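You operate a simulated robot arm through the tools that you are given. There is no shell and no other tool.

Carry out the task below with a simulated robot arm. There is one attempt and no reset: what you move stays moved.

## Task
Swirl the purple-band vial on SLOW till the green lamp lights.
Fine: then put it back; turn the selector to OFF and let the plate stop before lifting the vial. Set down upright: what you pick out.

It is judged by the outcome, as a careful person would: the job done as asked, and still so three seconds after it is handed in. It fails if anything else is knocked over, pushed out of place, dropped, spilled or broken.

## Robot
A 6-joint arm with a fingered hand, fixed in place. Base frame: the origin is on the floor under the middle of its stand, x ahead of it, y to its left, z up; the work surface is at about z = 0.865. Readings come in m, rad, newtons and seconds.
With the tool pointing down near the work surface it reaches from about 0.3 to 0.8 m from the base axis. Its first joint turns from -2.897 to 2.897 rad. Payload 4 kg.
The tool frame sits at the grasp point between the pads (the TCP): z along the fingers, y along the line on which they close. The tips reach 0.026 m beyond it. The gripper opens to 0.132 m; its body begins 0.073 m behind the TCP. The gripper is a hand of 5 fingers: y runs from the thumb to the fingers, the wrist lies at [0, 0, -0.239] in the tool frame.
Orientation is that of the tool frame in the base frame, as a unit quaternion [w, x, y, z]. With the fingers straight down and closing along the base's y, the tool's x points along the base's -x, its y along +y and its z along -z.

## Interface
- The arm moves only by the tool move_arm. Its arguments are lists of equal length, an entry for each row: "offset": the shift along the base's x, y, z in m, a list of three; "turn": the turn, a rotation vector about the base's x, y, z in rad, a list of three. In form: {"offset": [[dx, dy, dz], ...], "turn": [[wx, wy, wz], ...]}. A call has 1 to 20 rows; each row shifts and turns the commanded pose from where the row before left it. A row lasts 0.2 s, in which the tool goes at most 0.05 m and 0.15 rad; a call with a longer step from one row to the next is refused whole. A pose out of reach is approached as far as the arm can. The call stops where the force on the tool passes 40 N (or 10 N more than at its start, if that is more) or the arm is blocked; 0.2 s more then pass. In this call time passes only in rows, and 0.2 s behind the last. It gives the time, the measured TCP pose, the force on the tool (base axes), the opening and the grip force at its end, in the units of the frame above (readings bear some noise), with the torque about the TCP (base axes, N m) and any sound that the robot's microphone picked up.
- Cameras (640 x 400 px; columns grow to the right, rows downward): "scene" is fixed at [0.2209, -0.6504, 1.6172]; the picture's right is [0.95, -0.31, 0.00], its down [-0.16, -0.49, -0.86] and it looks along [0.26, 0.82, -0.52] (base axes); focal length 319 px, centre (320, 200). "wrist" rides on the gripper at [0.084, 0.002, -0.097] in the tool frame; the picture's right is [-0.02, 1.00, 0.00], its down [-0.75, -0.02, -0.66] and it looks along [-0.66, -0.01, 0.75] (tool axes); focal length 270 px, centre (320, 200). There is no depth. A picture from a camera that has moved, and an enlarged one, comes with that camera's place and axes in the base frame and with its lens.
- capture(camera): a new picture of that camera. The clock stands still meanwhile.
- move_fingers(finger1, finger2, finger3, finger4, thumb_bend): sets how far each is bent, from 0 (flat) to 100 (curled in); at 30 the hand is open as for a grip, at 70 the pads meet at the TCP. One left out holds its place. A second passes; each finger stops where it meets its share of the squeeze, and holds until it gets a number again. It is the only way to open and close the hand. It gives what a move gives, with no picture; readings hold the bend of each and the force on the fingers (four entries, about 0 where the hand has none), thumb and palm.
- close_up(camera, box): a new picture of the part [left, top, right, bottom] of that camera's present view, enlarged. The clock stands still meanwhile.
- sign_off(): hands the job in; it is judged then, once.

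Places have to be worked out from the pictures, the camera data and where the tool is seen. Open the gripper and draw the arm clear of the work before you hand the job in, unless the task says otherwise.

The tools are called after "Call:" as name(argument=value, ...) on one line, values as JSON. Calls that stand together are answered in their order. move_arm: Moves the arm, as the interface text tells. Its arguments: {"type":"object","properties":{"offset":{"type":"array","items":{"type":"array","items":{"type":"number"}}},"turn":{"type":"array","items":{"type":"array","items":{"type":"number"}}}},"required":["offset","turn"]} The other tools are called the same way: move_fingers (finger1, finger2, finger3, finger4, thumb_bend) moves the fingers one by one; capture (camera) takes a picture; close_up (camera, box) takes an enlarged picture of a part of a camera's view; sign_off () hands the job in.

At the start:

```text
time: 0.0
ee_pos: [0.4474, 0.2223, 1.199]
tool_rot: [0.001, 0.0, 1.0, 0.0]
force: [-0.3, -0.7, -0.4]
torque: [-0.03, 0.0, 0.04]
gripper_width: 0.132
finger_force: 0.0
shape: jaw
bend: [30.0, 30.0, 30.0, 30.0, 30.0]
finger forces: [0.1, 0.1, 0.0, 0.1, 0.1, 0.0]
```

scene: 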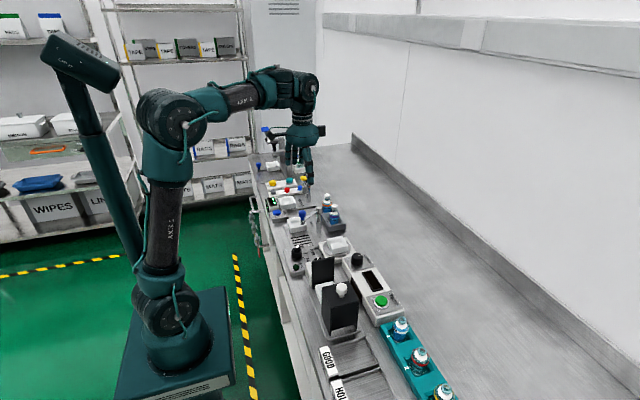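
wrist: 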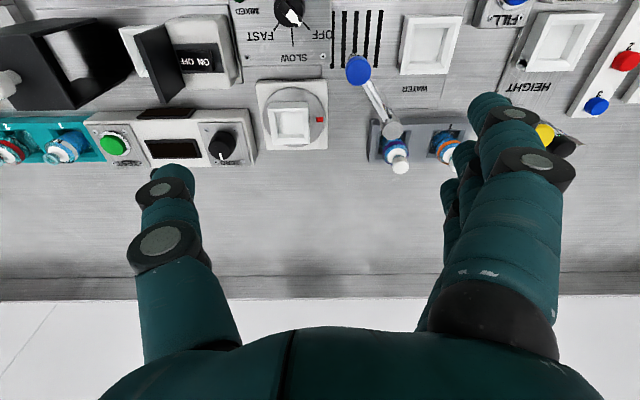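

I begin by looking at the bench in detail with enlarged pictures from both cameras.

Call:
close_up(camera="scene", box=[240, 140, 400, 240])

Call:
close_up(camera="scene", box=[270, 210, 480, 400])

Call:
close_up(camera="wrist", box=[0, 0, 340, 200])

Call:
close_up(camera="wrist", box=[320, 0, 640, 200])

```text
4.00 times, centred on (320, 190) of scene
camera zoom: at [0.2209, -0.6504, 1.6172], right [0.95, -0.31, 0.0], down [-0.16, -0.49, -0.86], along [0.26, 0.82, -0.52], focal length 1275 px, centre (320, 240)
```

zoom: 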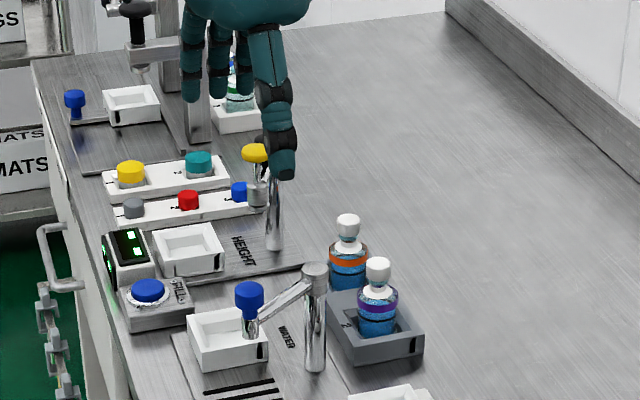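

```text
2.11 times, centred on (375, 305) of scene
camera zoom: at [0.2209, -0.6504, 1.6172], right [0.95, -0.31, 0.0], down [-0.16, -0.49, -0.86], along [0.26, 0.82, -0.52], focal length 671 px, centre (204, -21)
```

zoom: 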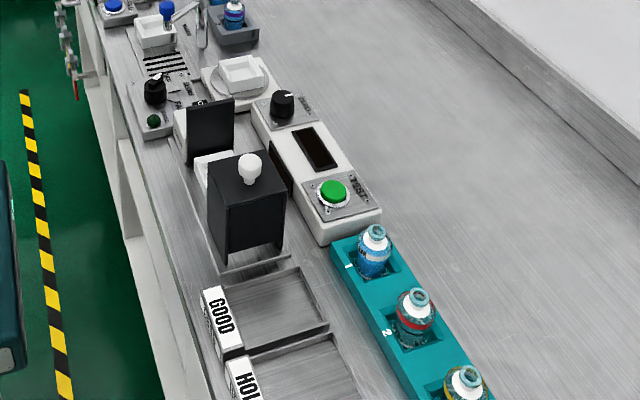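

```text
1.88 times, centred on (170, 100) of wrist
camera zoom: at [0.3623, 0.2258, 1.2966], right [0.02, 1.0, 0.0], down [0.75, -0.02, 0.66], along [0.66, -0.01, -0.75], focal length 509 px, centre (602, 388)
```

zoom: 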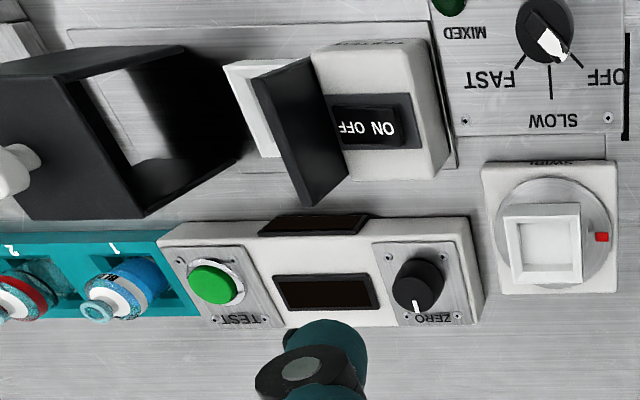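

```text
2.00 times, centred on (480, 100) of wrist
camera zoom: at [0.3623, 0.2258, 1.2966], right [0.02, 1.0, 0.0], down [0.75, -0.02, 0.66], along [0.66, -0.01, -0.75], focal length 541 px, centre (0, 400)
```

zoom: 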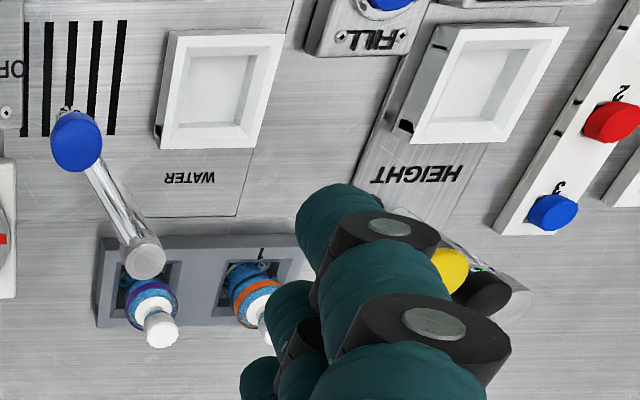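

The purple-band vial sits in slot 2 of the grey rack (about x 0.587, y 0.335). The swirl tray is near (0.557, 0.175) and the selector near (0.405, 0.19). I'll zoom in on each before moving.

Call:
close_up(camera="wrist", box=[220, 0, 350, 80])

Call:
close_up(camera="scene", box=[310, 180, 374, 240])

Call:
close_up(camera="scene", box=[275, 215, 375, 280])

Call:
close_up(camera="wrist", box=[330, 50, 490, 190])

```text
4.92 times, centred on (285, 40) of wrist
camera zoom: at [0.3623, 0.2258, 1.2966], right [0.02, 1.0, 0.0], down [0.75, -0.02, 0.66], along [0.66, -0.01, -0.75], focal length 1331 px, centre (492, 988)
```

zoom: 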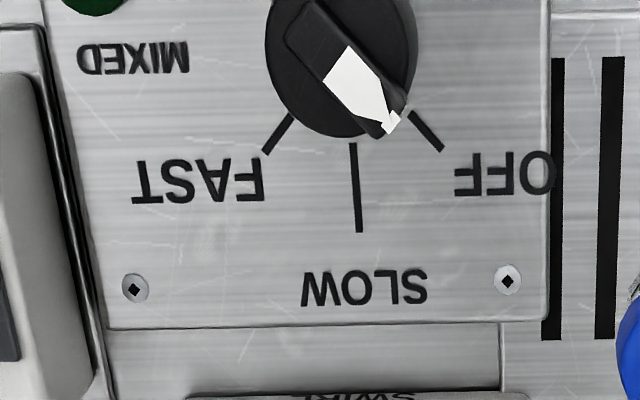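

```text
6.67 times, centred on (342, 210) of scene
camera zoom: at [0.2209, -0.6504, 1.6172], right [0.95, -0.31, 0.0], down [-0.16, -0.49, -0.86], along [0.26, 0.82, -0.52], focal length 2125 px, centre (173, 133)
```

zoom: 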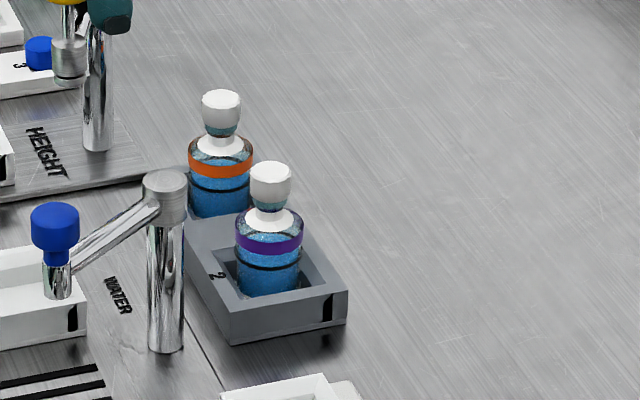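

```text
6.15 times, centred on (325, 248) of scene
camera zoom: at [0.2209, -0.6504, 1.6172], right [0.95, -0.31, 0.0], down [-0.16, -0.49, -0.86], along [0.26, 0.82, -0.52], focal length 1961 px, centre (289, -92)
```

zoom: 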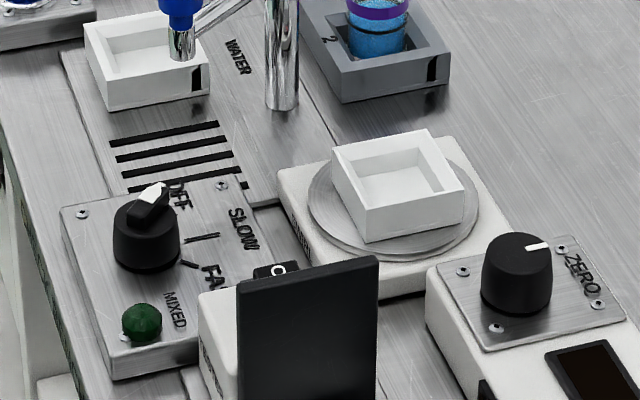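

```text
2.86 times, centred on (410, 120) of wrist
camera zoom: at [0.3623, 0.2258, 1.2966], right [0.02, 1.0, 0.0], down [0.75, -0.02, 0.66], along [0.66, -0.01, -0.75], focal length 772 px, centre (63, 429)
```

zoom: 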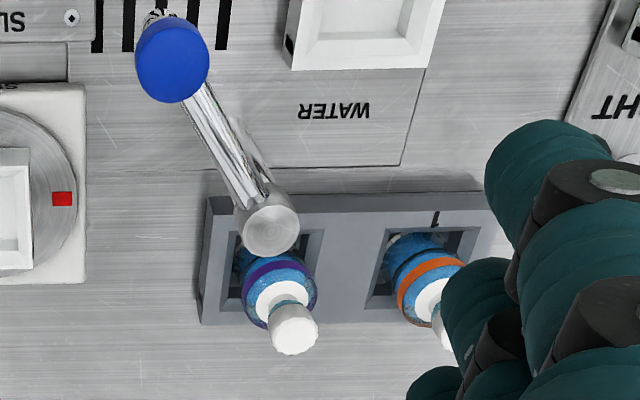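

The selector sits at OFF with its pointer fin toward OFF. I place the vial cap at about (0.606, 0.348, z 0.948), the tap post top at (0.53, 0.318, 0.975) and the tap knob at (0.448, 0.265, 1.00). To grip the vial clear of both the post and the orange vial, I turn the hand -135° about z while staying high, moving over the vial.

Call:
move_arm(offset=[[0.009, 0.007, 0], [0.009, 0.007, 0], [0.009, 0.007, 0], [0.009, 0.007, 0], [0.009, 0.007, 0], [0.009, 0.007, 0], [0.009, 0.007, 0], [0.009, 0.007, 0], [0.009, 0.008, 0], [0.009, 0.008, 0], [0.009, 0.008, 0], [0.009, 0.008, 0], [0.009, 0.008, 0], [0.009, 0.008, 0], [0.009, 0.008, 0], [0.009, 0.008, 0]], turn=[[0, 0, -0.1473], [0, 0, -0.1473], [0, 0, -0.1473], [0, 0, -0.1473], [0, 0, -0.1473], [0, 0, -0.1473], [0, 0, -0.1473], [0, 0, -0.1473], [0, 0, -0.1473], [0, 0, -0.1473], [0, 0, -0.1473], [0, 0, -0.1473], [0, 0, -0.1473], [0, 0, -0.1473], [0, 0, -0.1473], [0, 0, -0.1473]])

```text
time: 3.4
ee_pos: [0.5921, 0.3436, 1.2003]
tool_rot: [0.001, 0.924, 0.382, 0.0]
force: [-0.2, -0.4, -0.3]
torque: [0.0, -0.04, 0.02]
gripper_width: 0.1318
finger_force: 0.0
shape: jaw
bend: [30.0, 30.0, 30.0, 30.0, 30.0]
finger forces: [0.0, 0.0, 0.0, 0.1, 0.0, 0.0]
```

The turn worked without trouble. Now I look from the wrist and scene cameras.

Call:
capture(camera="wrist")

Call:
capture(camera="scene")

```text
taken
camera wrist: at [0.6524, 0.4028, 1.2974], right [0.69, -0.72, 0.0], down [-0.55, -0.52, 0.66], along [-0.48, -0.45, -0.75], focal length 270 px, centre (320, 200)
```

wrist: 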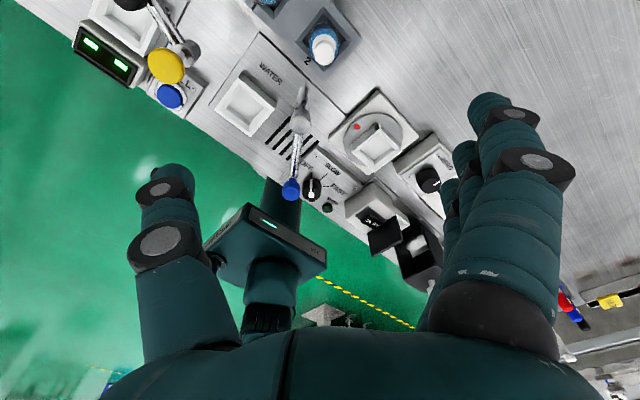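

```text
taken
```

scene: 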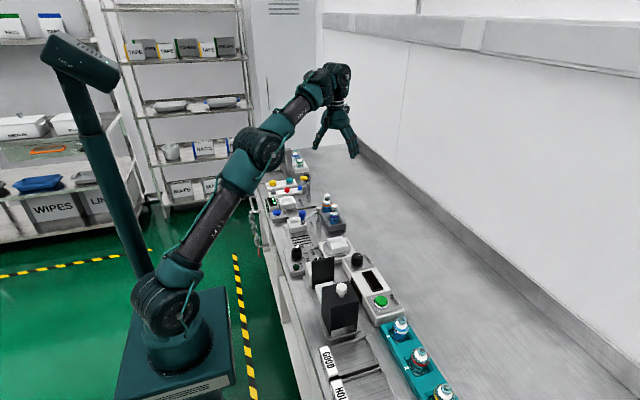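

The purple vial appears near the top of the wrist view; I zoom there and on the selector for a sharper fix on their positions.

Call:
close_up(camera="wrist", box=[260, 0, 400, 88])

Call:
close_up(camera="wrist", box=[260, 80, 430, 220])

Call:
close_up(camera="scene", box=[310, 180, 374, 220])

```text
4.55 times, centred on (330, 44) of wrist
camera zoom: at [0.6524, 0.4028, 1.2974], right [0.69, -0.72, 0.0], down [-0.55, -0.52, 0.66], along [-0.48, -0.45, -0.75], focal length 1229 px, centre (274, 909)
```

zoom: 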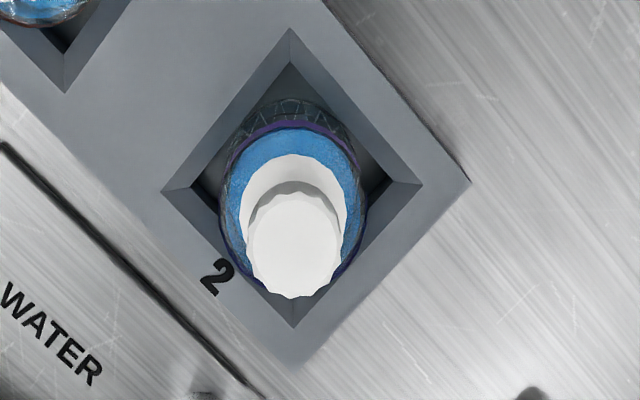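

```text
2.86 times, centred on (345, 150) of wrist
camera zoom: at [0.6524, 0.4028, 1.2974], right [0.69, -0.72, 0.0], down [-0.55, -0.52, 0.66], along [-0.48, -0.45, -0.75], focal length 772 px, centre (249, 343)
```

zoom: 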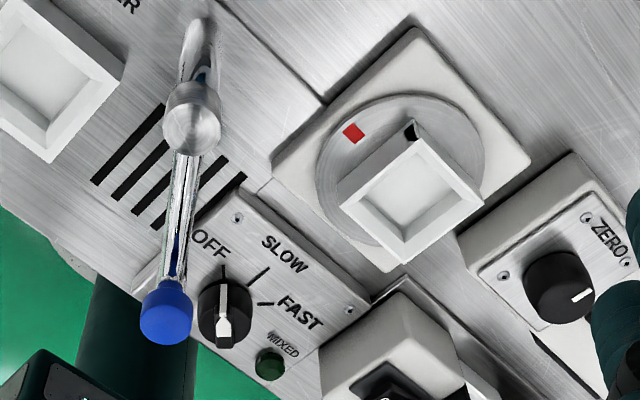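

```text
10.00 times, centred on (342, 200) of scene
camera zoom: at [0.2209, -0.6504, 1.6172], right [0.95, -0.31, 0.0], down [-0.16, -0.49, -0.86], along [0.26, 0.82, -0.52], focal length 3187 px, centre (100, 200)
```

zoom: 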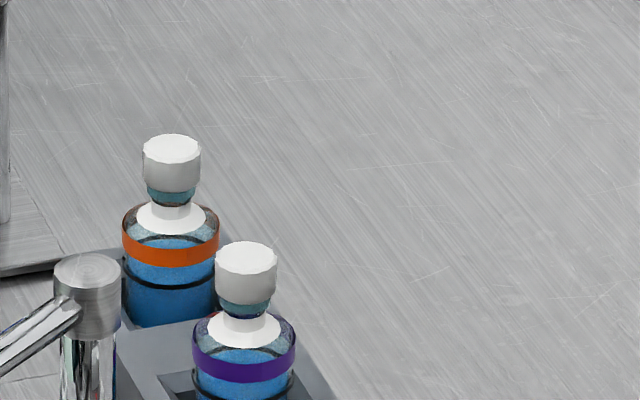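

From this angle I place the purple vial's slot at (0.600, 0.347), and the orange vial about 0.09 m away in y, so there is room. I lower to TCP z of about 1.0 directly over the vial and check alignment.

Call:
move_arm(offset=[[0.004, 0.0017, -0.03], [0.0039, 0.0017, -0.03], [0, 0, -0.03], [0, 0, -0.03], [0, 0, -0.03], [0, 0, -0.03], [0, 0, -0.02]], turn=[[0, 0, 0], [0, 0, 0], [0, 0, 0], [0, 0, 0], [0, 0, 0], [0, 0, 0], [0, 0, 0]])

Call:
capture(camera="wrist")

Call:
close_up(camera="scene", box=[280, 120, 400, 240])

```text
time: 5.0
ee_pos: [0.5988, 0.3477, 0.9987]
tool_rot: [0.0, 0.924, 0.383, 0.0]
force: [-0.2, 0.2, -0.1]
torque: [-0.03, 0.0, 0.02]
gripper_width: 0.132
finger_force: 0.0
shape: jaw
bend: [30.0, 30.0, 30.0, 30.0, 30.0]
finger forces: [0.1, 0.0, 0.0, 0.0, 0.1, 0.0]
```

```text
taken
camera wrist: at [0.6599, 0.4066, 1.0949], right [0.69, -0.72, 0.0], down [-0.54, -0.52, 0.66], along [-0.47, -0.46, -0.75], focal length 270 px, centre (320, 200)
```

wrist: 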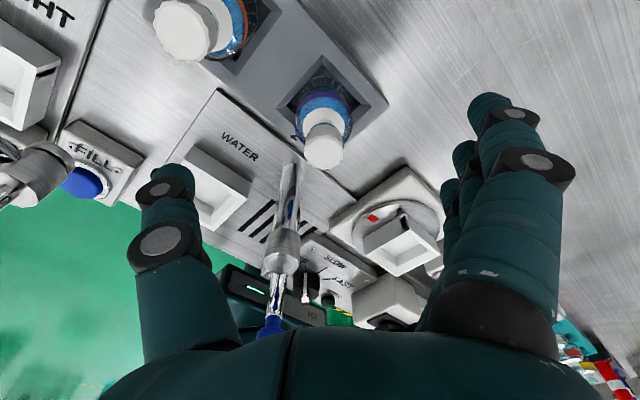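

```text
3.33 times, centred on (340, 180) of scene
camera zoom: at [0.2209, -0.6504, 1.6172], right [0.95, -0.31, 0.0], down [-0.16, -0.49, -0.86], along [0.26, 0.82, -0.52], focal length 1062 px, centre (253, 267)
```

zoom: 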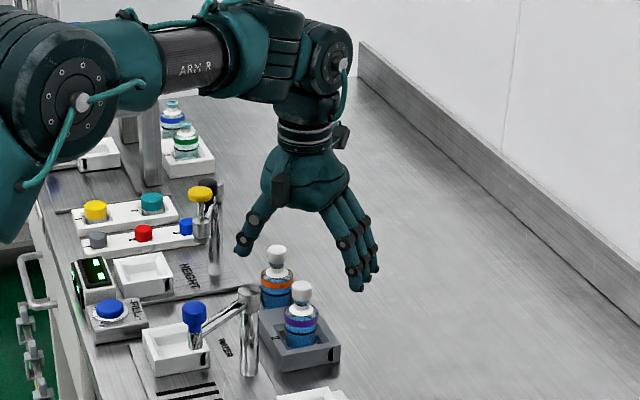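

TCP projects to the image centre and the vial's axis lines up with it to within a few mm. The thumb and fingers straddle the vial on the free diagonals, so I descend to TCP z of about 0.922, keeping the tips just above the rack's rim.

Call:
move_arm(offset=[[0.0004, -0.0008, -0.02], [0.0004, -0.0008, -0.02], [0, 0, -0.015], [0, 0, -0.012], [0, 0, -0.008]], turn=[[0, 0, 0], [0, 0, 0], [0, 0, 0], [0, 0, 0], [0, 0, 0]])

Call:
capture(camera="wrist")

Call:
close_up(camera="scene", box=[290, 170, 386, 230])

```text
time: 6.2
ee_pos: [0.6013, 0.3465, 0.9249]
tool_rot: [0.0, 0.924, 0.383, 0.0]
force: [1.3, -0.8, -0.5]
torque: [-0.04, 0.03, 0.02]
gripper_width: 0.1319
finger_force: 0.1
shape: jaw
bend: [30.0, 30.0, 30.0, 30.0, 30.0]
finger forces: [0.0, 0.0, 0.1, 0.0, 0.1, 0.0]
```

```text
taken
camera wrist: at [0.6623, 0.4048, 1.0215], right [0.69, -0.72, 0.0], down [-0.54, -0.52, 0.66], along [-0.47, -0.46, -0.75], focal length 270 px, centre (320, 200)
```

wrist: 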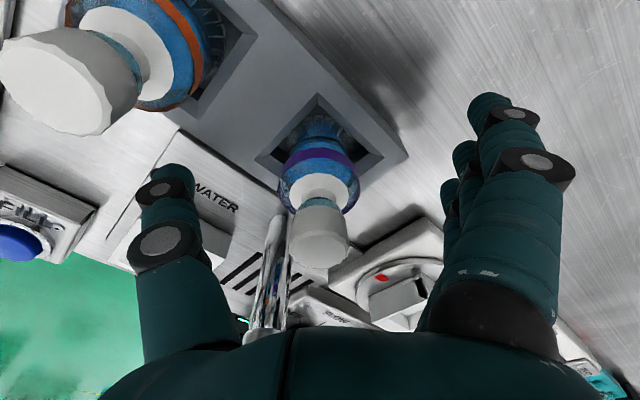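

```text
6.67 times, centred on (338, 200) of scene
camera zoom: at [0.2209, -0.6504, 1.6172], right [0.95, -0.31, 0.0], down [-0.16, -0.49, -0.86], along [0.26, 0.82, -0.52], focal length 2125 px, centre (200, 200)
```

zoom: 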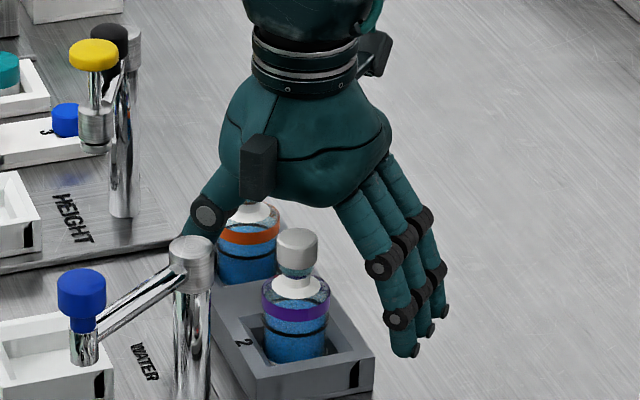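

The vial is centred between thumb and fingers with its band just below TCP level. I lower 4 mm more and begin closing thumb and the two middle fingers partway, to check which fingers move.

Call:
move_arm(offset=[[0, 0, -0.004]], turn=[[0, 0, 0]])

Call:
move_fingers(finger2=45, finger3=45, thumb_bend=45)

Call:
capture(camera="wrist")

Call:
close_up(camera="scene", box=[290, 170, 386, 230])

```text
time: 6.6
ee_pos: [0.6, 0.3458, 0.9197]
tool_rot: [0.001, 0.924, 0.383, 0.0]
force: [1.4, -0.4, 0.8]
torque: [-0.03, -0.01, 0.0]
gripper_width: 0.1317
finger_force: 0.0
shape: jaw
bend: [30.0, 30.0, 30.0, 30.0, 30.0]
finger forces: [0.0, 0.0, 0.0, 0.0, 0.0, 0.0]
```

```text
time: 7.6
ee_pos: [0.6008, 0.3464, 0.9206]
tool_rot: [0.0, 0.924, 0.383, 0.001]
force: [0.2, 0.2, 0.1]
torque: [0.05, -0.01, -0.03]
gripper_width: 0.1158
finger_force: 0.2
shape: fingers
bend: [30.0, 45.0, 45.0, 30.0, 45.0]
finger forces: [0.1, 0.1, 0.0, 0.0, 0.0, 0.0]
```

```text
taken
camera wrist: at [0.6613, 0.4048, 1.0183], right [0.69, -0.72, 0.0], down [-0.54, -0.52, 0.66], along [-0.48, -0.46, -0.75], focal length 270 px, centre (320, 200)
```

wrist: 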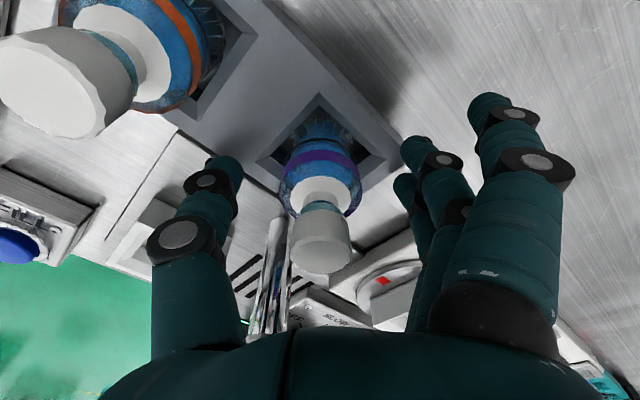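

```text
6.67 times, centred on (338, 200) of scene
camera zoom: at [0.2209, -0.6504, 1.6172], right [0.95, -0.31, 0.0], down [-0.16, -0.49, -0.86], along [0.26, 0.82, -0.52], focal length 2125 px, centre (200, 200)
```

zoom: 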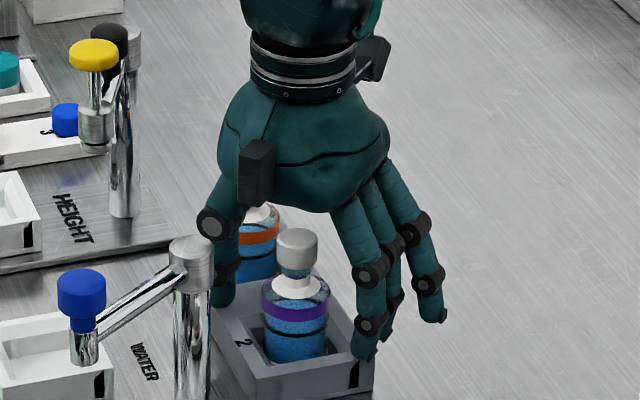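

Fingers 2 and 3 and the thumb moved as expected without touching. I zoom in to verify each finger's place before the final squeeze.

Call:
close_up(camera="scene", box=[318, 190, 366, 230])

Call:
close_up(camera="wrist", box=[160, 80, 560, 330])

```text
10.00 times, centred on (342, 210) of scene
camera zoom: at [0.2209, -0.6504, 1.6172], right [0.95, -0.31, 0.0], down [-0.16, -0.49, -0.86], along [0.26, 0.82, -0.52], focal length 3187 px, centre (100, 100)
```

zoom: 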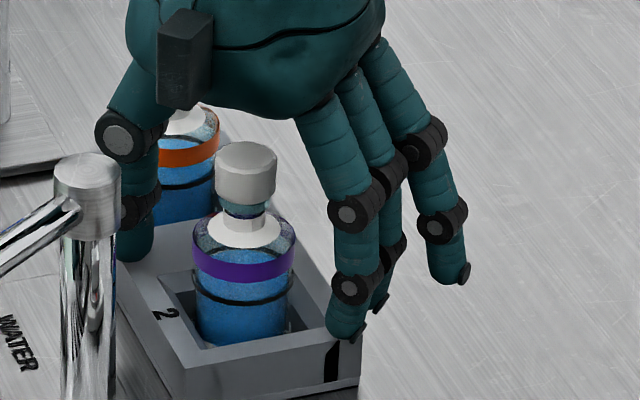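

```text
1.60 times, centred on (360, 205) of wrist
camera zoom: at [0.6613, 0.4048, 1.0183], right [0.69, -0.72, 0.0], down [-0.54, -0.52, 0.66], along [-0.48, -0.46, -0.75], focal length 432 px, centre (256, 192)
```

zoom: 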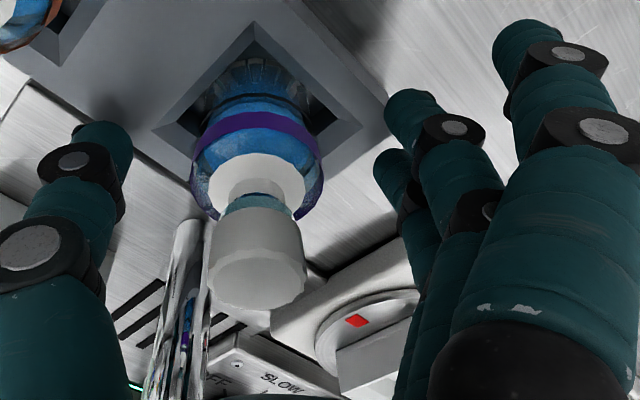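

The views show three fingers plus thumb, with fingers 2 and 3 at about ±13 mm either side of the thumb's line. That makes a symmetric tripod on the vial, so I close further in a measured step.

Call:
move_fingers(finger2=58, finger3=58, thumb_bend=58)

Call:
close_up(camera="wrist", box=[160, 80, 560, 330])

Call:
close_up(camera="scene", box=[318, 190, 366, 230])

```text
time: 8.6
ee_pos: [0.6007, 0.3458, 0.9206]
tool_rot: [0.0, 0.924, 0.383, 0.0]
force: [0.6, 0.2, -0.3]
torque: [0.01, -0.01, -0.01]
gripper_width: 0.0964
finger_force: 0.1
shape: fingers
bend: [30.0, 57.0, 57.0, 30.0, 57.0]
finger forces: [0.0, 0.0, 0.0, 0.1, 0.0, 0.1]
```

```text
1.60 times, centred on (360, 205) of wrist
camera zoom: at [0.6613, 0.4048, 1.0183], right [0.69, -0.72, 0.0], down [-0.54, -0.52, 0.66], along [-0.48, -0.46, -0.75], focal length 432 px, centre (256, 192)
```

zoom: 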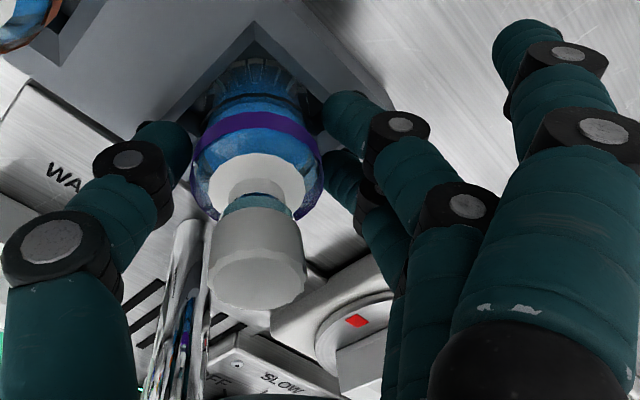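

```text
10.00 times, centred on (342, 210) of scene
camera zoom: at [0.2209, -0.6504, 1.6172], right [0.95, -0.31, 0.0], down [-0.16, -0.49, -0.86], along [0.26, 0.82, -0.52], focal length 3187 px, centre (100, 100)
```

zoom: 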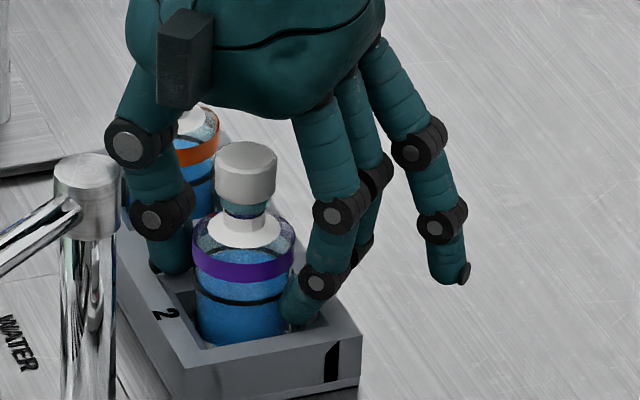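

Pads are a few millimetres from the glass with no contact yet. I close to grip.

Call:
move_fingers(finger2=70, finger3=70, thumb_bend=70)

Call:
close_up(camera="wrist", box=[160, 80, 560, 330])

Call:
close_up(camera="scene", box=[318, 190, 366, 230])

```text
time: 9.6
ee_pos: [0.6, 0.347, 0.9213]
tool_rot: [0.0, 0.924, 0.383, 0.0]
force: [0.1, 0.3, -0.1]
torque: [-0.03, 0.0, -0.01]
gripper_width: 0.091
finger_force: 13.5
shape: fingers
bend: [30.0, 61.0, 60.0, 30.0, 64.0]
finger forces: [0.0, 6.7, 7.2, 0.0, 13.6, 0.0]
```

```text
1.60 times, centred on (360, 205) of wrist
camera zoom: at [0.6613, 0.4048, 1.0183], right [0.69, -0.72, 0.0], down [-0.54, -0.52, 0.66], along [-0.48, -0.46, -0.75], focal length 432 px, centre (256, 192)
```

zoom: 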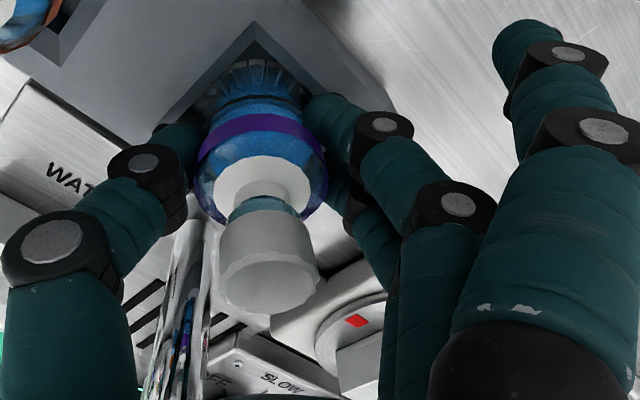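

```text
10.00 times, centred on (342, 210) of scene
camera zoom: at [0.2209, -0.6504, 1.6172], right [0.95, -0.31, 0.0], down [-0.16, -0.49, -0.86], along [0.26, 0.82, -0.52], focal length 3187 px, centre (100, 100)
```

zoom: 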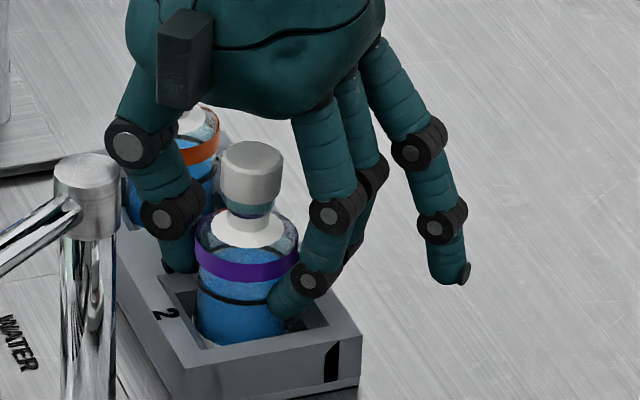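

The grip holds at about 13.5 N (7 and 7 N on the fingers, 13.6 N on the thumb). I lift straight up slowly, 4 cm first, and check the vial's hold.

Call:
move_arm(offset=[[0, 0, 0.005], [0, 0, 0.01], [0, 0, 0.01], [0, 0, 0.015]], turn=[[0, 0, 0], [0, 0, 0], [0, 0, 0], [0, 0, 0]])

Call:
capture(camera="wrist")

Call:
close_up(camera="scene", box=[318, 185, 366, 225])

```text
time: 10.6
ee_pos: [0.5997, 0.3471, 0.9596]
tool_rot: [0.001, 0.924, 0.382, 0.0]
force: [0.6, -0.5, 0.3]
torque: [0.03, -0.03, -0.02]
gripper_width: 0.0908
finger_force: 13.7
shape: fingers
bend: [30.0, 61.0, 60.0, 30.0, 64.0]
finger forces: [0.0, 6.7, 7.3, 0.0, 13.8, 0.1]
```

```text
taken
camera wrist: at [0.6601, 0.406, 1.0569], right [0.69, -0.72, 0.0], down [-0.54, -0.52, 0.66], along [-0.48, -0.46, -0.75], focal length 270 px, centre (320, 200)
```

wrist: 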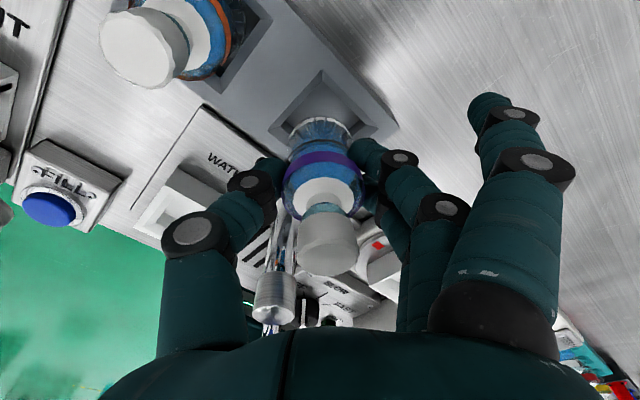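

```text
10.00 times, centred on (342, 205) of scene
camera zoom: at [0.2209, -0.6504, 1.6172], right [0.95, -0.31, 0.0], down [-0.16, -0.49, -0.86], along [0.26, 0.82, -0.52], focal length 3187 px, centre (100, 150)
```

zoom: 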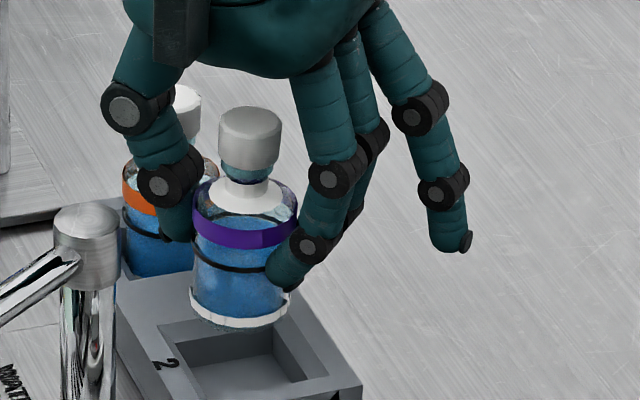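

The vial is held nearly upright (2–3° lean) and clear of the rack. I raise it over the tap post's height and carry it to above the swirl tray near (0.551, 0.177), staying high.

Call:
move_arm(offset=[[0, 0, 0.02], [0, 0, 0.02], [0, 0, 0.02], [0, 0, 0.02], [0, 0, 0.02], [-0.003, -0.012, 0], [-0.006, -0.02, 0], [-0.006, -0.02, 0], [-0.006, -0.02, 0], [-0.006, -0.02, 0], [-0.006, -0.02, 0], [-0.006, -0.02, 0], [-0.006, -0.02, 0], [-0.004, -0.018, 0]], turn=[[0, 0, 0], [0, 0, 0], [0, 0, 0], [0, 0, 0], [0, 0, 0], [0, 0, 0], [0, 0, 0], [0, 0, 0], [0, 0, 0], [0, 0, 0], [0, 0, 0], [0, 0, 0], [0, 0, 0], [0, 0, 0]])

Call:
capture(camera="wrist")

Call:
close_up(camera="scene", box=[280, 180, 400, 270])

```text
time: 13.6
ee_pos: [0.5503, 0.1768, 1.0616]
tool_rot: [0.001, 0.924, 0.383, 0.0]
force: [0.2, 0.1, -1.0]
torque: [-0.01, -0.01, -0.02]
gripper_width: 0.0906
finger_force: 13.9
shape: fingers
bend: [30.0, 61.0, 60.0, 30.0, 64.0]
finger forces: [0.0, 6.7, 7.3, 0.0, 13.5, 0.0]
```

```text
taken
camera wrist: at [0.6107, 0.2349, 1.1576], right [0.69, -0.72, 0.0], down [-0.54, -0.52, 0.66], along [-0.47, -0.46, -0.75], focal length 270 px, centre (320, 200)
```

wrist: 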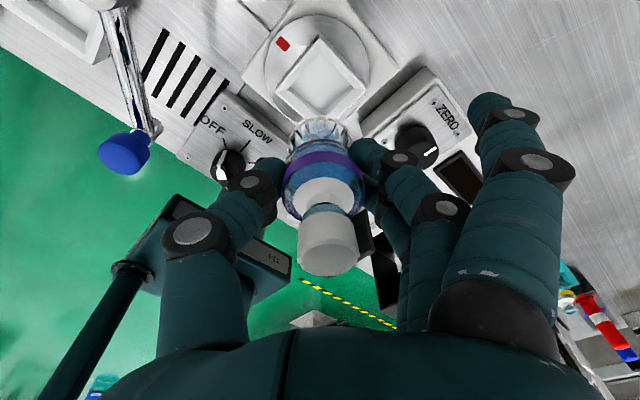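

```text
4.44 times, centred on (340, 225) of scene
camera zoom: at [0.2209, -0.6504, 1.6172], right [0.95, -0.31, 0.0], down [-0.16, -0.49, -0.86], along [0.26, 0.82, -0.52], focal length 1416 px, centre (231, 89)
```

zoom: 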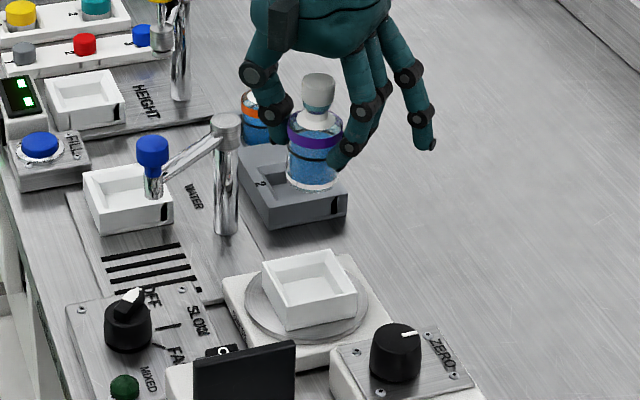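

I zoom the wrist view on the tray to fix its centre relative to the held vial.

Call:
close_up(camera="wrist", box=[230, 0, 410, 113])

Call:
close_up(camera="wrist", box=[250, 90, 410, 290])

Call:
close_up(camera="scene", box=[318, 230, 366, 260])

```text
3.54 times, centred on (320, 56) of wrist
camera zoom: at [0.6107, 0.2349, 1.1576], right [0.69, -0.72, 0.0], down [-0.54, -0.52, 0.66], along [-0.47, -0.46, -0.75], focal length 957 px, centre (320, 708)
```

zoom: 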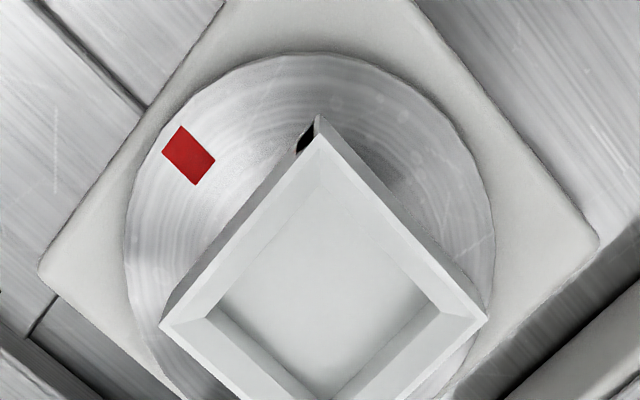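

```text
2.00 times, centred on (330, 190) of wrist
camera zoom: at [0.6107, 0.2349, 1.1576], right [0.69, -0.72, 0.0], down [-0.54, -0.52, 0.66], along [-0.47, -0.46, -0.75], focal length 541 px, centre (300, 220)
```

zoom: 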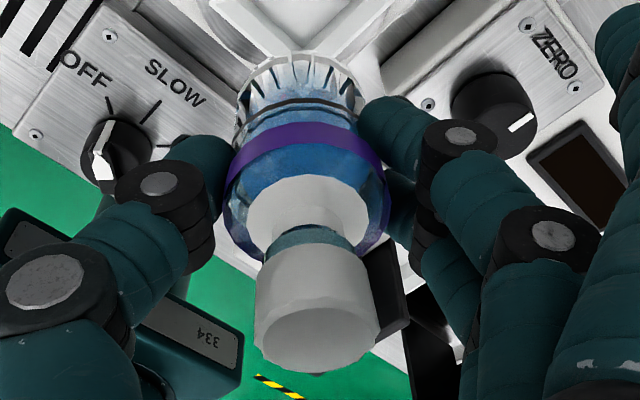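

```text
13.33 times, centred on (342, 245) of scene
camera zoom: at [0.2209, -0.6504, 1.6172], right [0.95, -0.31, 0.0], down [-0.16, -0.49, -0.86], along [0.26, 0.82, -0.52], focal length 4249 px, centre (27, -400)
```

zoom: 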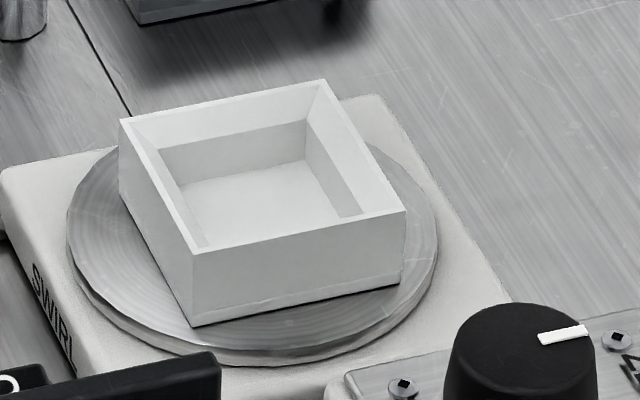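

The tray rim centre works out at about (0.550, 0.1745), rim z about 0.910, with chamfered inner walls. The vial leans only about 2°, so I shift by about 3 mm and lower to just above the tray.

Call:
move_arm(offset=[[-0.0008, -0.0026, 0], [0, 0, -0.02], [0, 0, -0.02], [0, 0, -0.02], [0, 0, -0.02], [0, 0, -0.012]], turn=[[0, 0, 0], [0, 0, 0], [0, 0, 0], [0, 0, 0], [0, 0, 0], [0, 0, 0]])

Call:
close_up(camera="wrist", box=[200, 40, 440, 290])

Call:
close_up(camera="scene", box=[310, 215, 374, 255])

```text
time: 15.0
ee_pos: [0.5495, 0.1738, 0.9683]
tool_rot: [0.0, 0.924, 0.383, 0.001]
force: [0.6, -0.5, -1.5]
torque: [0.0, 0.0, 0.02]
gripper_width: 0.0908
finger_force: 13.7
shape: fingers
bend: [30.0, 61.0, 60.0, 30.0, 64.0]
finger forces: [0.1, 6.7, 7.5, 0.1, 13.6, 0.0]
```

```text
1.60 times, centred on (320, 165) of wrist
camera zoom: at [0.6107, 0.2316, 1.0654], right [0.69, -0.72, 0.0], down [-0.54, -0.52, 0.66], along [-0.47, -0.46, -0.75], focal length 432 px, centre (320, 256)
```

zoom: 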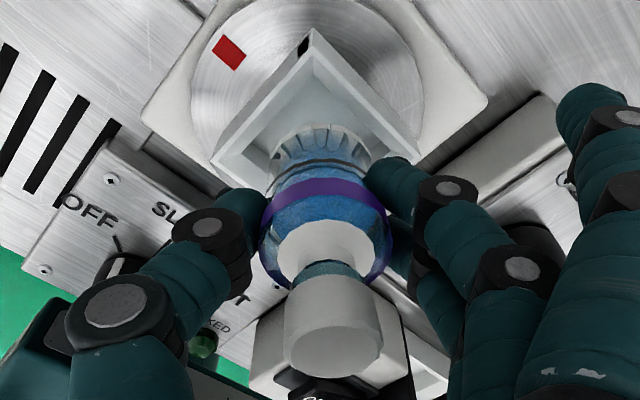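

```text
10.00 times, centred on (342, 235) of scene
camera zoom: at [0.2209, -0.6504, 1.6172], right [0.95, -0.31, 0.0], down [-0.16, -0.49, -0.86], along [0.26, 0.82, -0.52], focal length 3187 px, centre (100, -150)
```

zoom: 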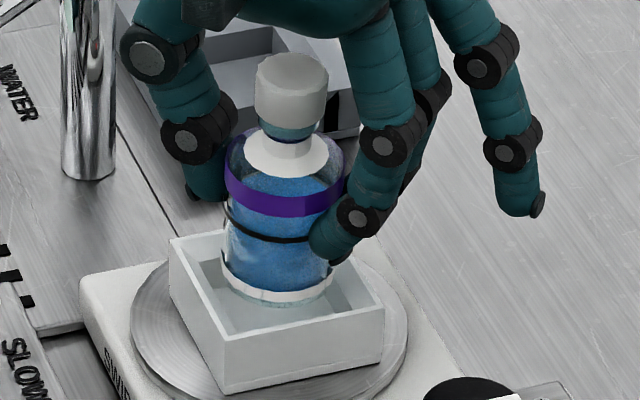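

The base ring is centred over the tray opening in both views. I lower in small steps and watch for contact force.

Call:
move_arm(offset=[[0, 0, -0.008], [0, 0, -0.006], [0, 0, -0.004], [0, 0, -0.002]], turn=[[0, 0, 0], [0, 0, 0], [0, 0, 0], [0, 0, 0]])

Call:
close_up(camera="scene", box=[310, 215, 374, 255])

```text
time: 16.0
ee_pos: [0.5502, 0.1727, 0.9481]
tool_rot: [0.0, 0.924, 0.383, 0.001]
force: [0.0, 3.2, 0.8]
torque: [0.11, 0.01, 0.0]
gripper_width: 0.0913
finger_force: 13.8
shape: fingers
bend: [30.0, 62.0, 61.0, 30.0, 64.0]
finger forces: [0.0, 6.9, 6.3, 0.0, 14.6, 0.1]
```

```text
10.00 times, centred on (342, 235) of scene
camera zoom: at [0.2209, -0.6504, 1.6172], right [0.95, -0.31, 0.0], down [-0.16, -0.49, -0.86], along [0.26, 0.82, -0.52], focal length 3187 px, centre (100, -150)
```

zoom: 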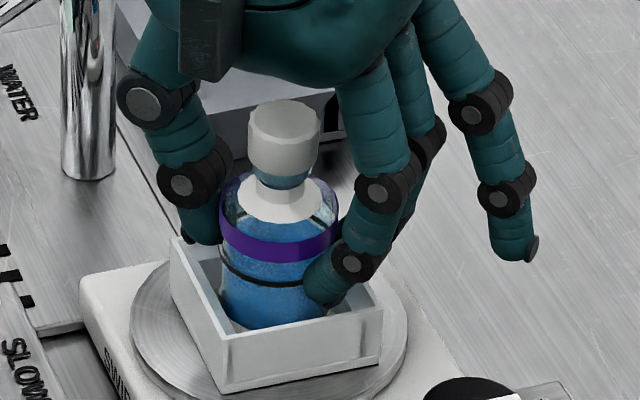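

A sideways force of +3.2 N in y shows the base touching the tray's -y chamfer, so I shift about 2 mm toward +y and continue lowering gently.

Call:
move_arm(offset=[[0, 0.002, 0], [0, 0.0005, -0.002]], turn=[[0, 0, 0], [0, 0, 0]])

```text
time: 16.6
ee_pos: [0.5501, 0.1743, 0.9467]
tool_rot: [0.0, 0.924, 0.382, 0.0]
force: [0.1, 0.1, 3.7]
torque: [-0.01, 0.0, 0.01]
gripper_width: 0.0914
finger_force: 14.2
shape: fingers
bend: [30.0, 62.0, 61.0, 30.0, 64.0]
finger forces: [0.1, 6.9, 7.2, 0.0, 13.8, 0.1]
```

Lateral force vanished and there's now 3.7 N upward, possibly the floor. I take a look and then press 1 mm more to confirm.

Call:
move_arm(offset=[[0, 0, -0.001]], turn=[[0, 0, 0]])

Call:
close_up(camera="scene", box=[318, 220, 366, 255])

Call:
close_up(camera="wrist", box=[200, 40, 440, 290])

```text
time: 17.0
ee_pos: [0.5512, 0.175, 0.9468]
tool_rot: [0.0, 0.924, 0.383, 0.001]
force: [-2.0, 0.9, 10.6]
torque: [-0.02, -0.03, 0.04]
gripper_width: 0.0913
finger_force: 15.0
shape: fingers
bend: [30.0, 63.0, 62.0, 30.0, 64.0]
finger forces: [0.0, 6.9, 7.5, 0.0, 15.6, 0.0]
```

```text
11.43 times, centred on (342, 238) of scene
camera zoom: at [0.2209, -0.6504, 1.6172], right [0.95, -0.31, 0.0], down [-0.16, -0.49, -0.86], along [0.26, 0.82, -0.52], focal length 3642 px, centre (69, -229)
```

zoom: 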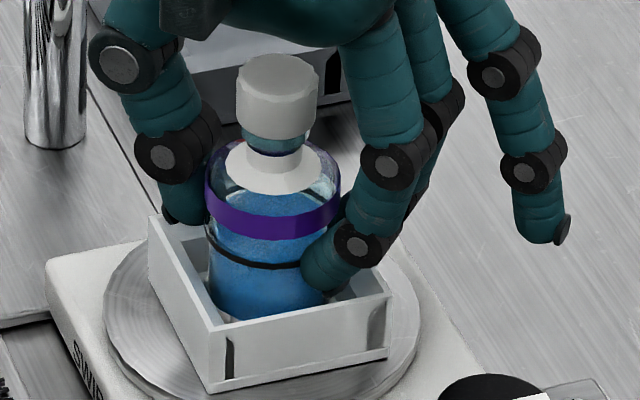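

```text
1.60 times, centred on (320, 165) of wrist
camera zoom: at [0.6112, 0.2339, 1.0433], right [0.69, -0.72, 0.0], down [-0.54, -0.52, 0.66], along [-0.47, -0.46, -0.75], focal length 432 px, centre (320, 256)
```

zoom: 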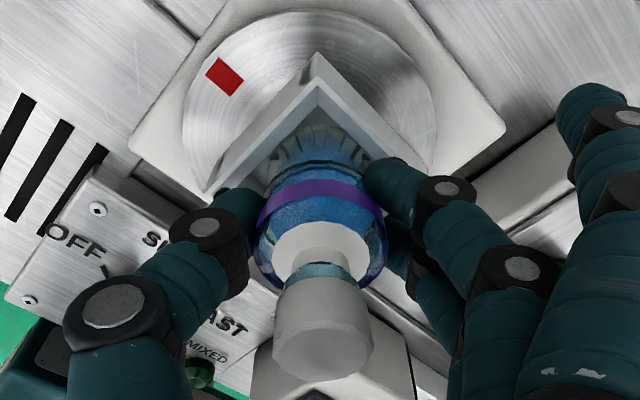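

The contact is stiff at z 0.9468 (10.6 N for 1 mm), suggesting the vial is seated on the floor. I zoom in on the base to be sure before releasing.

Call:
close_up(camera="wrist", box=[270, 70, 370, 170])

Call:
close_up(camera="scene", box=[328, 235, 356, 255])

```text
4.00 times, centred on (320, 120) of wrist
camera zoom: at [0.6112, 0.2339, 1.0433], right [0.69, -0.72, 0.0], down [-0.54, -0.52, 0.66], along [-0.47, -0.46, -0.75], focal length 1081 px, centre (320, 520)
```

zoom: 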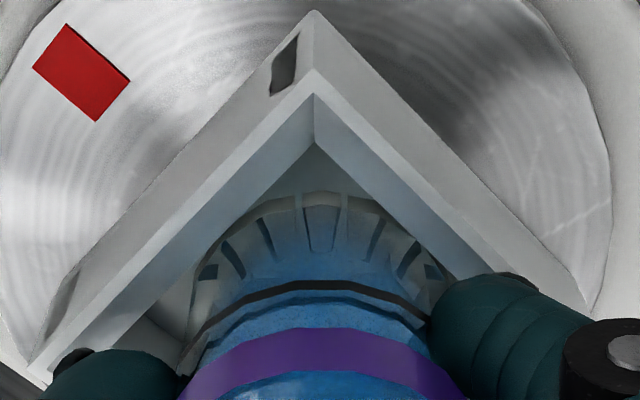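

```text
16.00 times, centred on (342, 245) of scene
camera zoom: at [0.2209, -0.6504, 1.6172], right [0.95, -0.31, 0.0], down [-0.16, -0.49, -0.86], along [0.26, 0.82, -0.52], focal length 5099 px, centre (-32, -520)
```

zoom: 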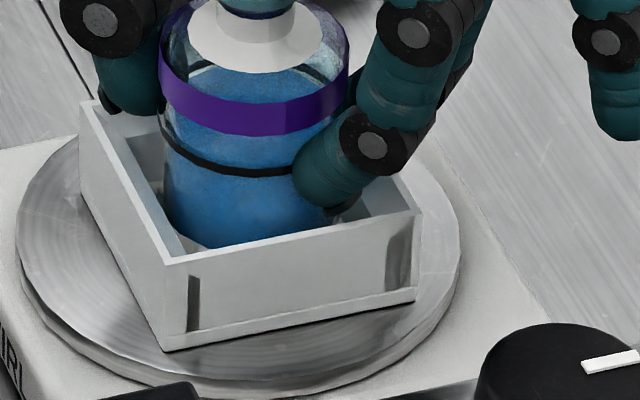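

The base sits inside the tray pocket on its floor. I back off the 1 mm of preload, then open the fingers a little at a time.

Call:
move_arm(offset=[[0, 0, 0.001]], turn=[[0, 0, 0]])

Call:
move_fingers(finger2=56, finger3=56, thumb_bend=56)

Call:
close_up(camera="scene", box=[318, 220, 366, 255])

Call:
close_up(camera="wrist", box=[200, 40, 440, 290])

```text
time: 17.4
ee_pos: [0.5515, 0.1749, 0.945]
tool_rot: [0.0, 0.924, 0.382, 0.0]
force: [0.1, -0.1, 3.8]
torque: [-0.05, -0.04, -0.01]
gripper_width: 0.0916
finger_force: 14.4
shape: fingers
bend: [30.0, 63.0, 62.0, 30.0, 64.0]
finger forces: [0.0, 7.3, 7.8, 0.0, 14.2, 0.0]
```

```text
time: 18.4
ee_pos: [0.5519, 0.1748, 0.9471]
tool_rot: [0.0, 0.924, 0.383, 0.0]
force: [-0.3, -0.2, -0.1]
torque: [0.06, 0.01, -0.01]
gripper_width: 0.0965
finger_force: 0.0
shape: fingers
bend: [30.0, 56.0, 56.0, 30.0, 56.0]
finger forces: [0.0, 0.0, 0.1, 0.0, 0.0, 0.0]
```

```text
11.43 times, centred on (342, 238) of scene
camera zoom: at [0.2209, -0.6504, 1.6172], right [0.95, -0.31, 0.0], down [-0.16, -0.49, -0.86], along [0.26, 0.82, -0.52], focal length 3642 px, centre (69, -229)
```

zoom: 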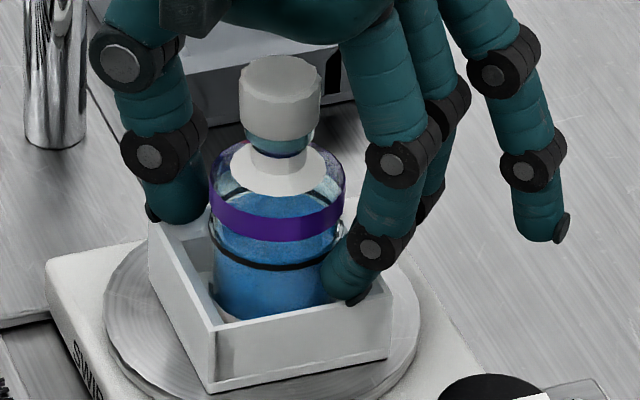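

```text
1.60 times, centred on (320, 165) of wrist
camera zoom: at [0.6111, 0.234, 1.044], right [0.69, -0.72, 0.0], down [-0.54, -0.52, 0.66], along [-0.48, -0.46, -0.75], focal length 432 px, centre (320, 256)
```

zoom: 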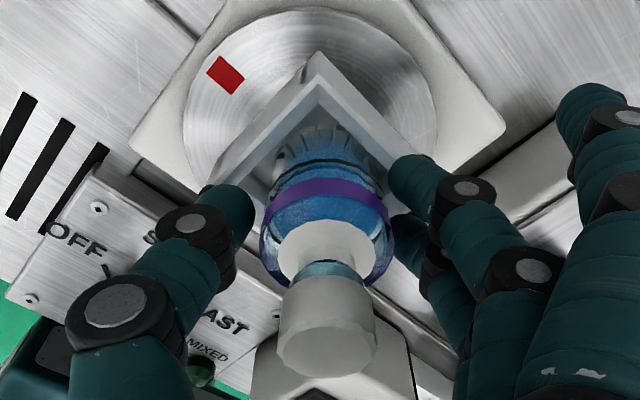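

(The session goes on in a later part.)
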